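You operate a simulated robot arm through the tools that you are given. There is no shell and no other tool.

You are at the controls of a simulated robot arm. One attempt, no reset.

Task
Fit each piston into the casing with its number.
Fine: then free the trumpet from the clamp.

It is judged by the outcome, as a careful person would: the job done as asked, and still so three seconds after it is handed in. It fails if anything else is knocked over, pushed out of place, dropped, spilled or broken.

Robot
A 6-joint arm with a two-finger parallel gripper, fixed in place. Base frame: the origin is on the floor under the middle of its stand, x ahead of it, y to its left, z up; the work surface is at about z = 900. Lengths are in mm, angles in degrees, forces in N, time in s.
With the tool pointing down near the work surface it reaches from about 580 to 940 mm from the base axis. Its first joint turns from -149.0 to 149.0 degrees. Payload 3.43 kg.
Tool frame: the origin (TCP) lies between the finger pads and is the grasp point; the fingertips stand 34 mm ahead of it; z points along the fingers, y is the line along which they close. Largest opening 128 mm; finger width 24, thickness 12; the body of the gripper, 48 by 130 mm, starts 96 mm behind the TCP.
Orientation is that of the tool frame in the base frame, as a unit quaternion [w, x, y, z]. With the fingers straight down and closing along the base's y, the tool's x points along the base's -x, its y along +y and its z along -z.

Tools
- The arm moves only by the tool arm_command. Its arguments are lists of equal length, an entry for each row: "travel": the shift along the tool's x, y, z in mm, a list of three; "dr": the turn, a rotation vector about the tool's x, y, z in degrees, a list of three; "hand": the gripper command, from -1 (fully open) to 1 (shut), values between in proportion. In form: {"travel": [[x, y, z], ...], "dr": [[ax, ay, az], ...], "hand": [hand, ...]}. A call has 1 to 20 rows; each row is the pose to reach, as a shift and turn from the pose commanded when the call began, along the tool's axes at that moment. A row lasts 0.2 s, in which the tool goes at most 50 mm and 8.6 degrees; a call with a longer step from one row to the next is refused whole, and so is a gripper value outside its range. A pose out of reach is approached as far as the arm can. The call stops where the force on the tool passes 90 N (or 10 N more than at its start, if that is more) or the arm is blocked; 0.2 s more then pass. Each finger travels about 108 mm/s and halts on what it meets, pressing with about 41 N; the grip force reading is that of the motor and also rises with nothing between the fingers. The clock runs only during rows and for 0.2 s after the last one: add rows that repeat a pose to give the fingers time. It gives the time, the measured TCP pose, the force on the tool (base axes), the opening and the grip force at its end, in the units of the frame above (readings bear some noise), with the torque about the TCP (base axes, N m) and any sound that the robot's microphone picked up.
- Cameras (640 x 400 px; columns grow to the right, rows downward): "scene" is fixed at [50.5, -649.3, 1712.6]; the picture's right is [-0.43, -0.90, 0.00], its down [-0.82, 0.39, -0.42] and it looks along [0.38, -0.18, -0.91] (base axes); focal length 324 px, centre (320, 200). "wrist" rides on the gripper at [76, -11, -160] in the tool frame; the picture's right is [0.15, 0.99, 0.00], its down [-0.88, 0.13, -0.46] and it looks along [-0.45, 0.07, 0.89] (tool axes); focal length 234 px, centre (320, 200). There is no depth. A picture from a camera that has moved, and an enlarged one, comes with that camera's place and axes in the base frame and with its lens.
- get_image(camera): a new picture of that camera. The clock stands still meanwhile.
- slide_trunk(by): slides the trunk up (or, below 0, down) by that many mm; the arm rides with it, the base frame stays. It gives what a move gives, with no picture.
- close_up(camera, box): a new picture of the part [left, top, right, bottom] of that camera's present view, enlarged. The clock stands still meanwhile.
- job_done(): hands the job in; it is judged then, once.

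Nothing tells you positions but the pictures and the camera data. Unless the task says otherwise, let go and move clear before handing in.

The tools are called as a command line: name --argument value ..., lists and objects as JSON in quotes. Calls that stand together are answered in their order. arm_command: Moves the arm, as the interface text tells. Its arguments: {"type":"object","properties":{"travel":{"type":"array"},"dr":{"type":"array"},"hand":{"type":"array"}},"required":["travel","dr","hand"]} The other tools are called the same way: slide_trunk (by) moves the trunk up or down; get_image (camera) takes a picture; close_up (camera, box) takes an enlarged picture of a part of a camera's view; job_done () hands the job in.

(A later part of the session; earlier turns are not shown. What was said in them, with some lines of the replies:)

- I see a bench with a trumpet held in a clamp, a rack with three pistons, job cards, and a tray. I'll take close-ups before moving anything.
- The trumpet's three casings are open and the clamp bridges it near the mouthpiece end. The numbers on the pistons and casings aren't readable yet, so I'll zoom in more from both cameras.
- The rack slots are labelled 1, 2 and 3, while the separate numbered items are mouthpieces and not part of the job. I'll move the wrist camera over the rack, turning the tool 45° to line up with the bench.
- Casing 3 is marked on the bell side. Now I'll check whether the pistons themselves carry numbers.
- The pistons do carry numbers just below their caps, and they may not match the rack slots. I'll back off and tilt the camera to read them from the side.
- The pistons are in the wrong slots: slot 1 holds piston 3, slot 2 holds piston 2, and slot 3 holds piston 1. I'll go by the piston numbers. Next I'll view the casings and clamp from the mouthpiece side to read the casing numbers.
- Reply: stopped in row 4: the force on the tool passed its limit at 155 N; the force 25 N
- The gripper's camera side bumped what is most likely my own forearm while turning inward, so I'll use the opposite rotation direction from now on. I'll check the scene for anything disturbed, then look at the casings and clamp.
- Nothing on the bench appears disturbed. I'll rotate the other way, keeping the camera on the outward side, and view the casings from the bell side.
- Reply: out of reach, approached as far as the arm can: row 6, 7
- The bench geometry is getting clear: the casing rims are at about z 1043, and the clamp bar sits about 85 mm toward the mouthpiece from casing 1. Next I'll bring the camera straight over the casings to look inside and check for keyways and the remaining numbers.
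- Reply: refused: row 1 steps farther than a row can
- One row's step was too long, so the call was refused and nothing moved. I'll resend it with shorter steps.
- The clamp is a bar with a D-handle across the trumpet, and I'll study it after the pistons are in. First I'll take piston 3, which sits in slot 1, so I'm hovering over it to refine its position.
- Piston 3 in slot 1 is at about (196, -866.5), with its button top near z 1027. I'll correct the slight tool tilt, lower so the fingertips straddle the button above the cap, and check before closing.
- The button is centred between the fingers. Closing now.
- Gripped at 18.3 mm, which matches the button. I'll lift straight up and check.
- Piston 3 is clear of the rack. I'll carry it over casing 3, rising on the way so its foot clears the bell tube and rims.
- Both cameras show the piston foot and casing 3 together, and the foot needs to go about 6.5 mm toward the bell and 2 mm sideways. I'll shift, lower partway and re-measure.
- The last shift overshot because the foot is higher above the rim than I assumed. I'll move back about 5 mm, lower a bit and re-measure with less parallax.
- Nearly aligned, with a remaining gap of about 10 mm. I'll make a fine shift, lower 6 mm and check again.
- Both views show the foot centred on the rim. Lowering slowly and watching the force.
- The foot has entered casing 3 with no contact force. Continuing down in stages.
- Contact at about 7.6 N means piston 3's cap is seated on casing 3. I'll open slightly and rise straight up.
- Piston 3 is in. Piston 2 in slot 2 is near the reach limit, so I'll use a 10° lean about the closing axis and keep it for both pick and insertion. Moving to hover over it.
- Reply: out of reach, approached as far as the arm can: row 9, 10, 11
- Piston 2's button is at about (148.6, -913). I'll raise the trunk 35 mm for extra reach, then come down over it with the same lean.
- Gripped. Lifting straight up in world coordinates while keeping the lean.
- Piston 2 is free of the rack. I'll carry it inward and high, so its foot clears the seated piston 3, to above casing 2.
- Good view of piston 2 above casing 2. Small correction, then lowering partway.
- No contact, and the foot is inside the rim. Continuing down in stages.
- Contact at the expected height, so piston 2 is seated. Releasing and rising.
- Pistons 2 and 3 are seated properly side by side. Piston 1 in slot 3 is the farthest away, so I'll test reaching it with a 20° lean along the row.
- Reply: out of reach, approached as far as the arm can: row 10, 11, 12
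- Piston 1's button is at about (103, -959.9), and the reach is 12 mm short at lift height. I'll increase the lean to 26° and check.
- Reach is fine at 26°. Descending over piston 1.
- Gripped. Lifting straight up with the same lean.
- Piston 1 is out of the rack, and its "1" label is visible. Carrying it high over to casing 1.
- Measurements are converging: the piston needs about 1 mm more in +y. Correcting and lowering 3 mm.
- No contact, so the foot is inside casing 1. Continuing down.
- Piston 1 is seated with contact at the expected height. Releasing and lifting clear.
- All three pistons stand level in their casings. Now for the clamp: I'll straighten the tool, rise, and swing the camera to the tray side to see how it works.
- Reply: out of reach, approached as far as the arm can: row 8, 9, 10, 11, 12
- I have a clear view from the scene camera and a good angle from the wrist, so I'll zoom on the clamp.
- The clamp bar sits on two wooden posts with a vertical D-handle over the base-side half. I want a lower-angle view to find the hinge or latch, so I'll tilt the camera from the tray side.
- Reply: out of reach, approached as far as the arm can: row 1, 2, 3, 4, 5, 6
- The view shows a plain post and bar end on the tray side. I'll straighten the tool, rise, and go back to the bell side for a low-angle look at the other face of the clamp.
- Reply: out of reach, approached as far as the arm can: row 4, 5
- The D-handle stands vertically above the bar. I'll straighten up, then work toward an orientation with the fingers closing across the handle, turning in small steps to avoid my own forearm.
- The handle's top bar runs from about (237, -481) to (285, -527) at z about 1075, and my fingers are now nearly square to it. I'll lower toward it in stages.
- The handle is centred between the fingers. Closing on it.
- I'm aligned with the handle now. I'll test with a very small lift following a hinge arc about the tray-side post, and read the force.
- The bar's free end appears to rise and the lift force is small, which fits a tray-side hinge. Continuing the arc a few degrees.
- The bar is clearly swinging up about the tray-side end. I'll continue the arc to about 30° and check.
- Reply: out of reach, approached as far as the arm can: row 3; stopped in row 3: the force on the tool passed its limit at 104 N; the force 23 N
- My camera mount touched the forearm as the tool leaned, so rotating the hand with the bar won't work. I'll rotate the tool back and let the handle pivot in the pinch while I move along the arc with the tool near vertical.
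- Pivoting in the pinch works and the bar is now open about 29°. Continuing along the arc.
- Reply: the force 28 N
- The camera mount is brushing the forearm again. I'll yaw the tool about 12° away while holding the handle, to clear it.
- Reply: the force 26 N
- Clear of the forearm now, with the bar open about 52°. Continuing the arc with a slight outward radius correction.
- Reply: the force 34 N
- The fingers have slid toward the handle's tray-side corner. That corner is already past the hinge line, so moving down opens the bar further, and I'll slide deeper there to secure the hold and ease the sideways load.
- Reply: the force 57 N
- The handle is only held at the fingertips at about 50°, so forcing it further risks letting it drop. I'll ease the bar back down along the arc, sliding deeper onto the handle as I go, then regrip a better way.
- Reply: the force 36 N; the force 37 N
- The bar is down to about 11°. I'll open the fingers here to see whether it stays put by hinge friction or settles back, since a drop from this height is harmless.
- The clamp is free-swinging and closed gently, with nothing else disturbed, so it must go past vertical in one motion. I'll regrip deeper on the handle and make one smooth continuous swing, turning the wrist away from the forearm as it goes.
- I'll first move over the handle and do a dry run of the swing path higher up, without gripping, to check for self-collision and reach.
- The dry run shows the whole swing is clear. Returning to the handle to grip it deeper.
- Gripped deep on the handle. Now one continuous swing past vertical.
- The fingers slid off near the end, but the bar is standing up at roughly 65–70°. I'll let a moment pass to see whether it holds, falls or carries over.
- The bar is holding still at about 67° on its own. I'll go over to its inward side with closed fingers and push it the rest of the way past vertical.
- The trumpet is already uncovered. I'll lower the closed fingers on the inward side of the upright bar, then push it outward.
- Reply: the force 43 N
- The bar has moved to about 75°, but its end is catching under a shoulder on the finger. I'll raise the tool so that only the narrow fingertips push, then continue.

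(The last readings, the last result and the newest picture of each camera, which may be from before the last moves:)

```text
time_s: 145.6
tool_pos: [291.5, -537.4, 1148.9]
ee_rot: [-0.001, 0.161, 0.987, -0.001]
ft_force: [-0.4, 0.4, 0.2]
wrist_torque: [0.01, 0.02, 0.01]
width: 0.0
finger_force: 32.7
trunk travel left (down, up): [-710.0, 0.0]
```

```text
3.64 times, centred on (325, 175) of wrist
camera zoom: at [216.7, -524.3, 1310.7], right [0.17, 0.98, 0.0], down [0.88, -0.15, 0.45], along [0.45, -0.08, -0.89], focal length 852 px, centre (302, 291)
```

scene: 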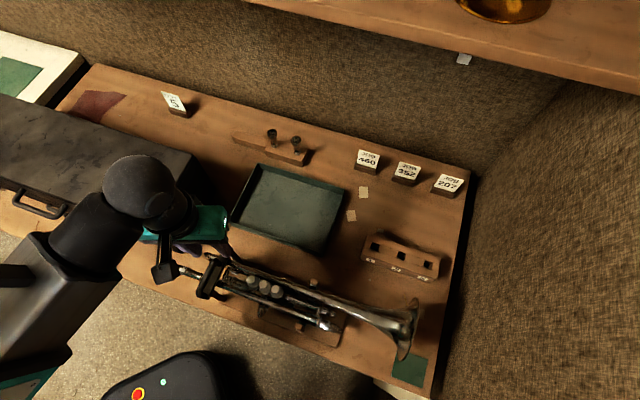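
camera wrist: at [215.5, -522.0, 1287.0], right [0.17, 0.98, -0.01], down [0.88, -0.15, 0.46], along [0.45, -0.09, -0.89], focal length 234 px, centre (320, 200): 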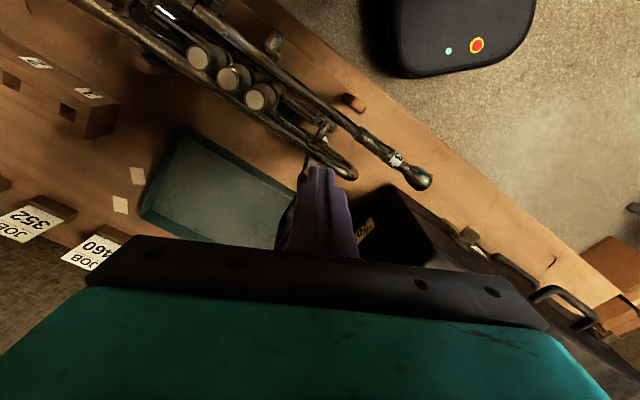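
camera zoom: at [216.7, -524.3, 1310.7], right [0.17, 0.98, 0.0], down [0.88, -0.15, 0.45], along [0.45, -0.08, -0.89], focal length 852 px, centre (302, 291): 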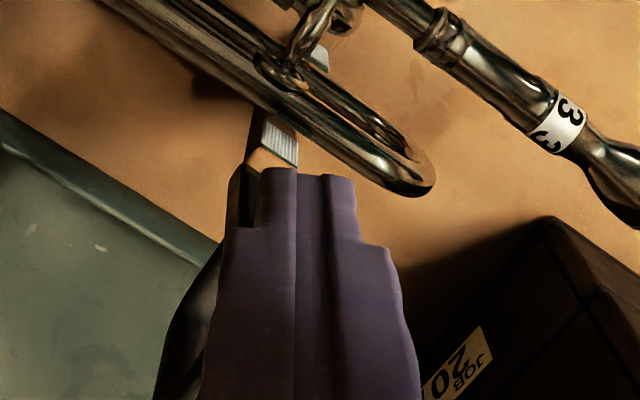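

arm_command --travel '[[-4.5, -2.2, 0], [-9, -4.5, 0], [-13.4, -6.7, 0], [-17.9, -8.9, 0], [-17.9, -8.9, 0]]' --dr '[[0, 0, 0], [0, 0, 0], [0, 0, 0], [0, 0, 0], [0, 0, 0]]' --hand '[1, 1, 1, 1, 1]'

close_up --camera "scene" --box '[180, 190, 270, 280]'

close_up --camera "wrist" --box '[250, 120, 380, 240]'

```text
time_s: 146.8
tool_pos: [305.3, -550.7, 1149.1]
ee_rot: [-0.001, 0.162, 0.987, -0.001]
ft_force: [0.1, -1.2, -0.1]
wrist_torque: [0.0, 0.0, 0.03]
width: 0.0
finger_force: 33.7
trunk travel left (down, up): [-710.0, 0.0]
```

```text
4.44 times, centred on (225, 235) of scene
camera zoom: at [50.5, -649.3, 1712.6], right [-0.43, -0.9, 0.0], down [-0.82, 0.39, -0.42], along [0.38, -0.18, -0.91], focal length 1441 px, centre (742, 44)
```

zoom: 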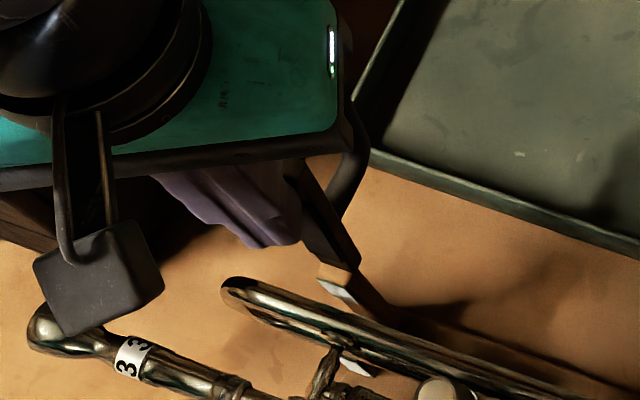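

```text
3.33 times, centred on (315, 180) of wrist
camera zoom: at [230.9, -537.6, 1311.2], right [0.17, 0.98, 0.0], down [0.88, -0.15, 0.45], along [0.45, -0.08, -0.89], focal length 781 px, centre (337, 267)
```

zoom: 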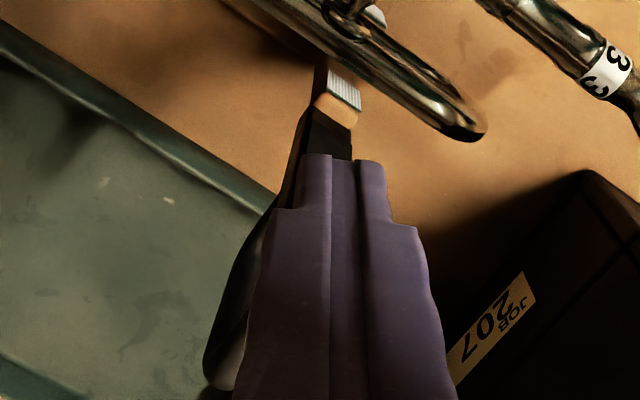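

The bar is now about vertical with almost no resistance. Pushing a bit further past vertical.

arm_command --travel '[[-4.5, -2.2, 0], [-9, -4.5, 0], [-13.4, -6.7, 0], [-13.4, -6.7, 0]]' --dr '[[0, 0, 0], [0, 0, 0], [0, 0, 0], [0, 0, 0]]' --hand '[1, 1, 1, 1]'

close_up --camera "scene" --box '[180, 190, 270, 280]'

close_up --camera "wrist" --box '[250, 120, 380, 240]'

```text
time_s: 147.8
tool_pos: [316.7, -560.5, 1149.1]
ee_rot: [-0.002, 0.161, 0.987, -0.001]
ft_force: [1.1, 0.4, 0.3]
wrist_torque: [0.0, -0.01, 0.03]
width: 0.0
finger_force: 33.4
trunk travel left (down, up): [-710.0, 0.0]
```

```text
4.44 times, centred on (225, 235) of scene
camera zoom: at [50.5, -649.3, 1712.6], right [-0.43, -0.9, 0.0], down [-0.82, 0.39, -0.42], along [0.38, -0.18, -0.91], focal length 1441 px, centre (742, 44)
```

zoom: 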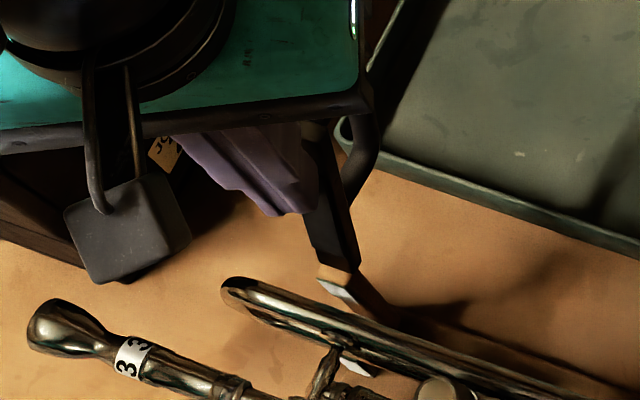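

```text
3.33 times, centred on (315, 180) of wrist
camera zoom: at [241.6, -548.7, 1311.0], right [0.17, 0.98, 0.0], down [0.88, -0.15, 0.45], along [0.45, -0.08, -0.89], focal length 781 px, centre (337, 267)
```

zoom: 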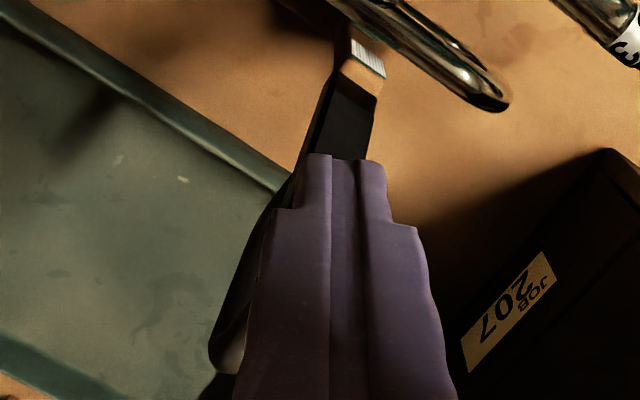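

arm_command --travel '[[-3.6, -1.8, 0], [-7.2, -3.6, 0], [-7.2, -3.6, 0]]' --dr '[[0, 0, 0], [0, 0, 0], [0, 0, 0]]' --hand '[1, 1, 1]'

close_up --camera "scene" --box '[180, 190, 270, 280]'

close_up --camera "wrist" --box '[250, 120, 380, 240]'

```text
time_s: 148.6
tool_pos: [318.8, -562.9, 1150.3]
ee_rot: [-0.003, 0.161, 0.987, 0.001]
ft_force: [-18.8, 17.0, -5.4]
wrist_torque: [0.67, 0.68, -0.15]
width: 0.1
finger_force: 33.1
trunk travel left (down, up): [-710.0, 0.0]
```

```text
4.44 times, centred on (225, 235) of scene
camera zoom: at [50.5, -649.3, 1712.6], right [-0.43, -0.9, 0.0], down [-0.82, 0.39, -0.42], along [0.38, -0.18, -0.91], focal length 1441 px, centre (742, 44)
```

zoom: 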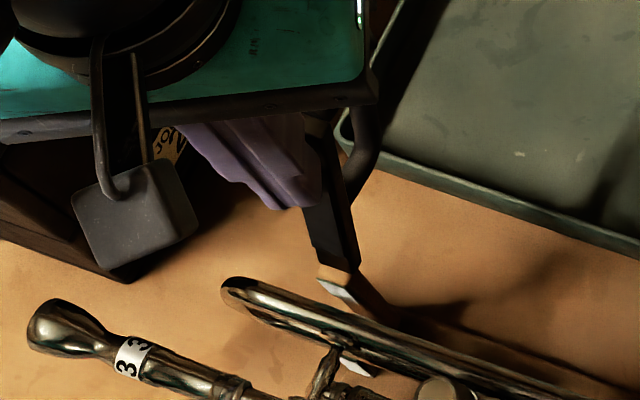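

```text
3.33 times, centred on (315, 180) of wrist
camera zoom: at [244.6, -551.7, 1311.4], right [0.18, 0.98, 0.0], down [0.88, -0.16, 0.45], along [0.44, -0.08, -0.89], focal length 781 px, centre (337, 267)
```

zoom: 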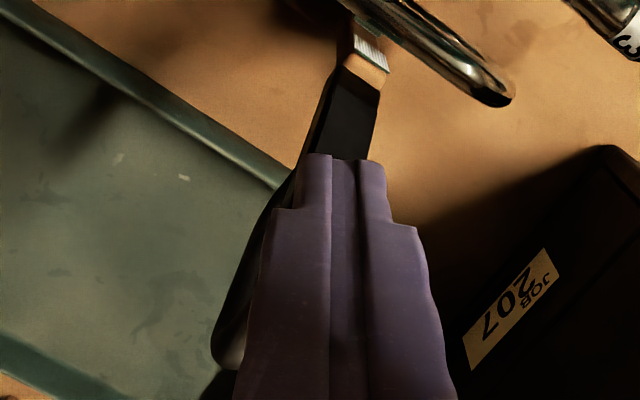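

A firm resistance of about 25 N means the bar has reached its open stop at roughly 100°. I'll back off and see that it stays open.

arm_command --travel '[[3.6, 1.8, 0], [9, 4.5, 0], [18, 9, 0], [30, 15, 0], [30, 15, 0]]' --dr '[[0, 0, 0], [0, 0, 0], [0, 0, 0], [0, 0, 0], [0, 0, 0]]' --hand '[1, 1, 1, 1, 1]'

close_up --camera "scene" --box '[180, 190, 270, 280]'

close_up --camera "wrist" --box '[250, 120, 380, 240]'

```text
time_s: 149.8
tool_pos: [299.1, -543.5, 1149.2]
ee_rot: [-0.001, 0.161, 0.987, -0.002]
ft_force: [-0.1, 0.0, -0.2]
wrist_torque: [0.03, -0.01, 0.0]
width: 0.2
finger_force: 33.3
trunk travel left (down, up): [-710.0, 0.0]
```

```text
4.44 times, centred on (225, 235) of scene
camera zoom: at [50.5, -649.3, 1712.6], right [-0.43, -0.9, 0.0], down [-0.82, 0.39, -0.42], along [0.38, -0.18, -0.91], focal length 1441 px, centre (742, 44)
```

zoom: 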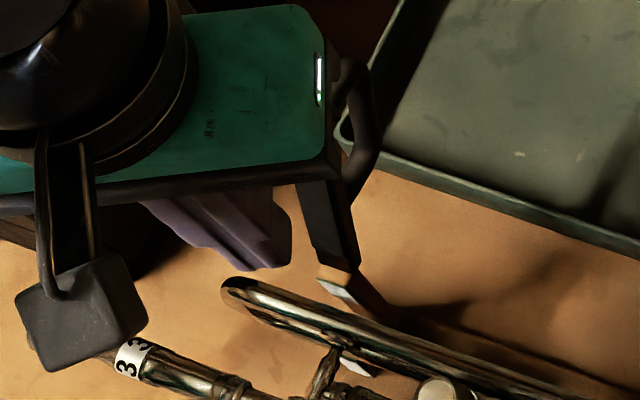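

```text
3.33 times, centred on (315, 180) of wrist
camera zoom: at [223.7, -530.6, 1310.5], right [0.17, 0.98, 0.0], down [0.88, -0.15, 0.45], along [0.45, -0.08, -0.89], focal length 781 px, centre (337, 267)
```

zoom: 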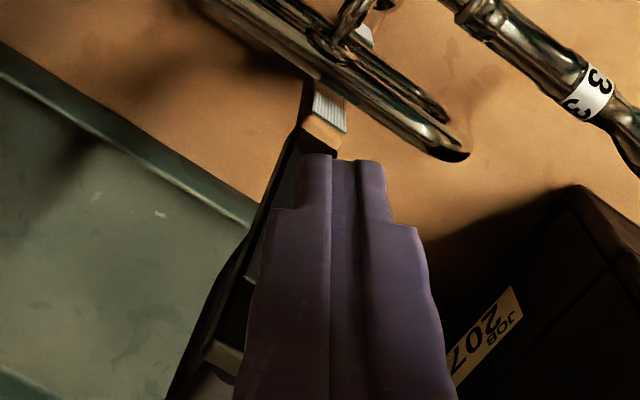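

The bar stays open on its own. I'll raise straight up and move clear.

arm_command --travel '[[5, 2.5, -30], [8, 4, -70], [8, 4, -110], [8, 4, -140], [8, 4, -140]]' --dr '[[0, 0, 0], [0, 0, 0], [0, 0, 0], [0, 0, 0], [0, 0, 0]]' --hand '[1, 1, 1, 1, 1]'

get_image --camera "scene"

get_image --camera "wrist"

```text
time_s: 151.0
tool_pos: [295.0, -541.4, 1276.1]
ee_rot: [0.002, 0.161, 0.987, -0.005]
ft_force: [0.8, 0.3, -0.6]
wrist_torque: [0.02, -0.01, 0.0]
width: 0.0
finger_force: 33.1
out of reach, approached as far as the arm can: row 4, 5
trunk travel left (down, up): [-710.0, 0.0]
```

```text
taken
```

scene: 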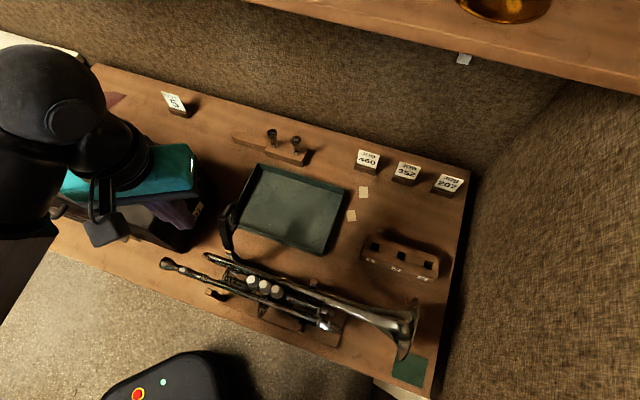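

```text
taken
camera wrist: at [220.5, -526.9, 1436.7], right [0.17, 0.98, -0.01], down [0.88, -0.15, 0.46], along [0.45, -0.09, -0.89], focal length 234 px, centre (320, 200)
```

wrist: 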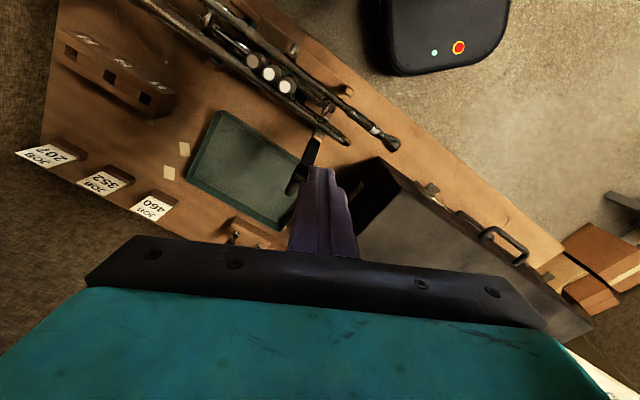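

close_up --camera "scene" --box '[190, 180, 350, 350]'

close_up --camera "scene" --box '[230, 265, 300, 310]'

close_up --camera "wrist" --box '[220, 30, 360, 130]'

```text
2.35 times, centred on (270, 265) of scene
camera zoom: at [50.5, -649.3, 1712.6], right [-0.43, -0.9, 0.0], down [-0.82, 0.39, -0.42], along [0.38, -0.18, -0.91], focal length 763 px, centre (438, 47)
```

zoom: 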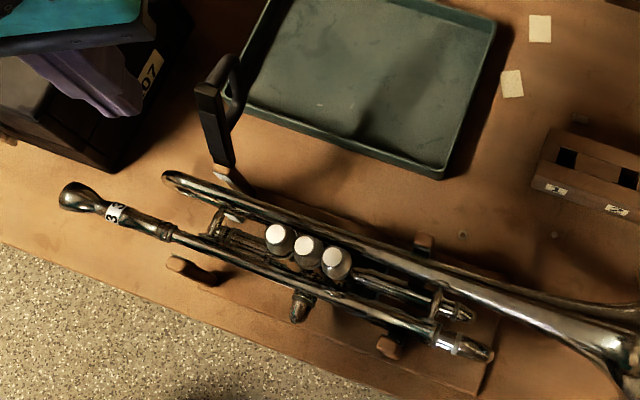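

```text
8.89 times, centred on (265, 288) of scene
camera zoom: at [50.5, -649.3, 1712.6], right [-0.43, -0.9, 0.0], down [-0.82, 0.39, -0.42], along [0.38, -0.18, -0.91], focal length 2882 px, centre (809, -578)
```

zoom: 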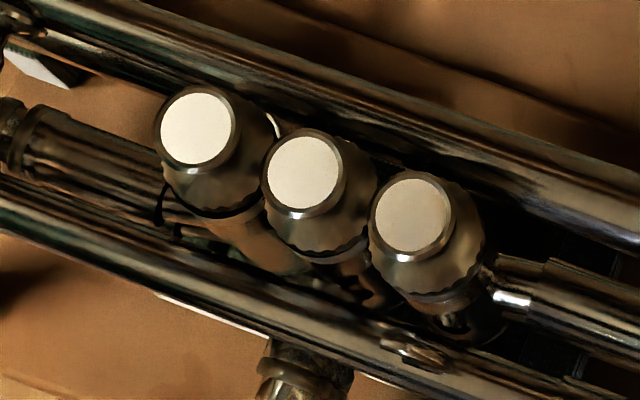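

```text
4.00 times, centred on (290, 80) of wrist
camera zoom: at [220.5, -526.9, 1436.7], right [0.17, 0.98, -0.01], down [0.88, -0.15, 0.46], along [0.45, -0.09, -0.89], focal length 937 px, centre (440, 680)
```

zoom: 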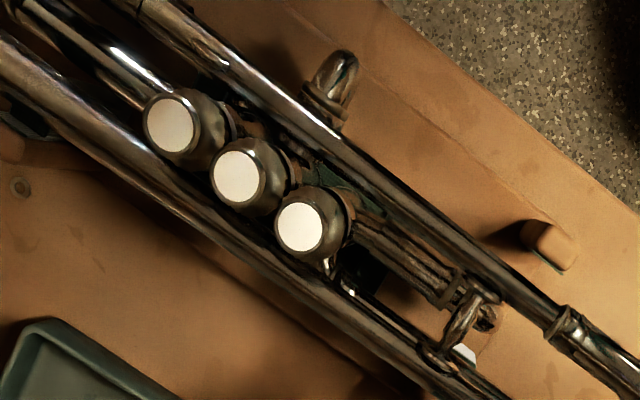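

All three pistons sit level in their numbered casings, the clamp bar stands open at its stop, and the trumpet rests free in its cradle. Nothing else on the bench has moved and the arm is clear, so I'm handing in.

job_done

```text
The job is handed in.
```

The three pistons are in their casings, and the clamp is open, so the trumpet rests free in its cradle. I've handed the job in.

- **Pistons:** They were in the wrong rack slots: slot 1 held piston 3 and slot 3 held piston 1. I went by the numbers on the pistons. Each one stopped against its casing at the same height. I read "3" clearly on the bell-side casing. The "1" on the mouthpiece side was only partly visible, and I took the middle casing as 2.
- **Clamp:** The bar is on a hinge and now stands at its open stop, at roughly 100°. It stayed there when I backed away.
- **Bumps along the way:** My wrist camera touched my own forearm a few times. The clamp bar also dropped shut once from about 11° while I was testing it. In the pictures, nothing else on the bench looked moved or damaged afterwards.
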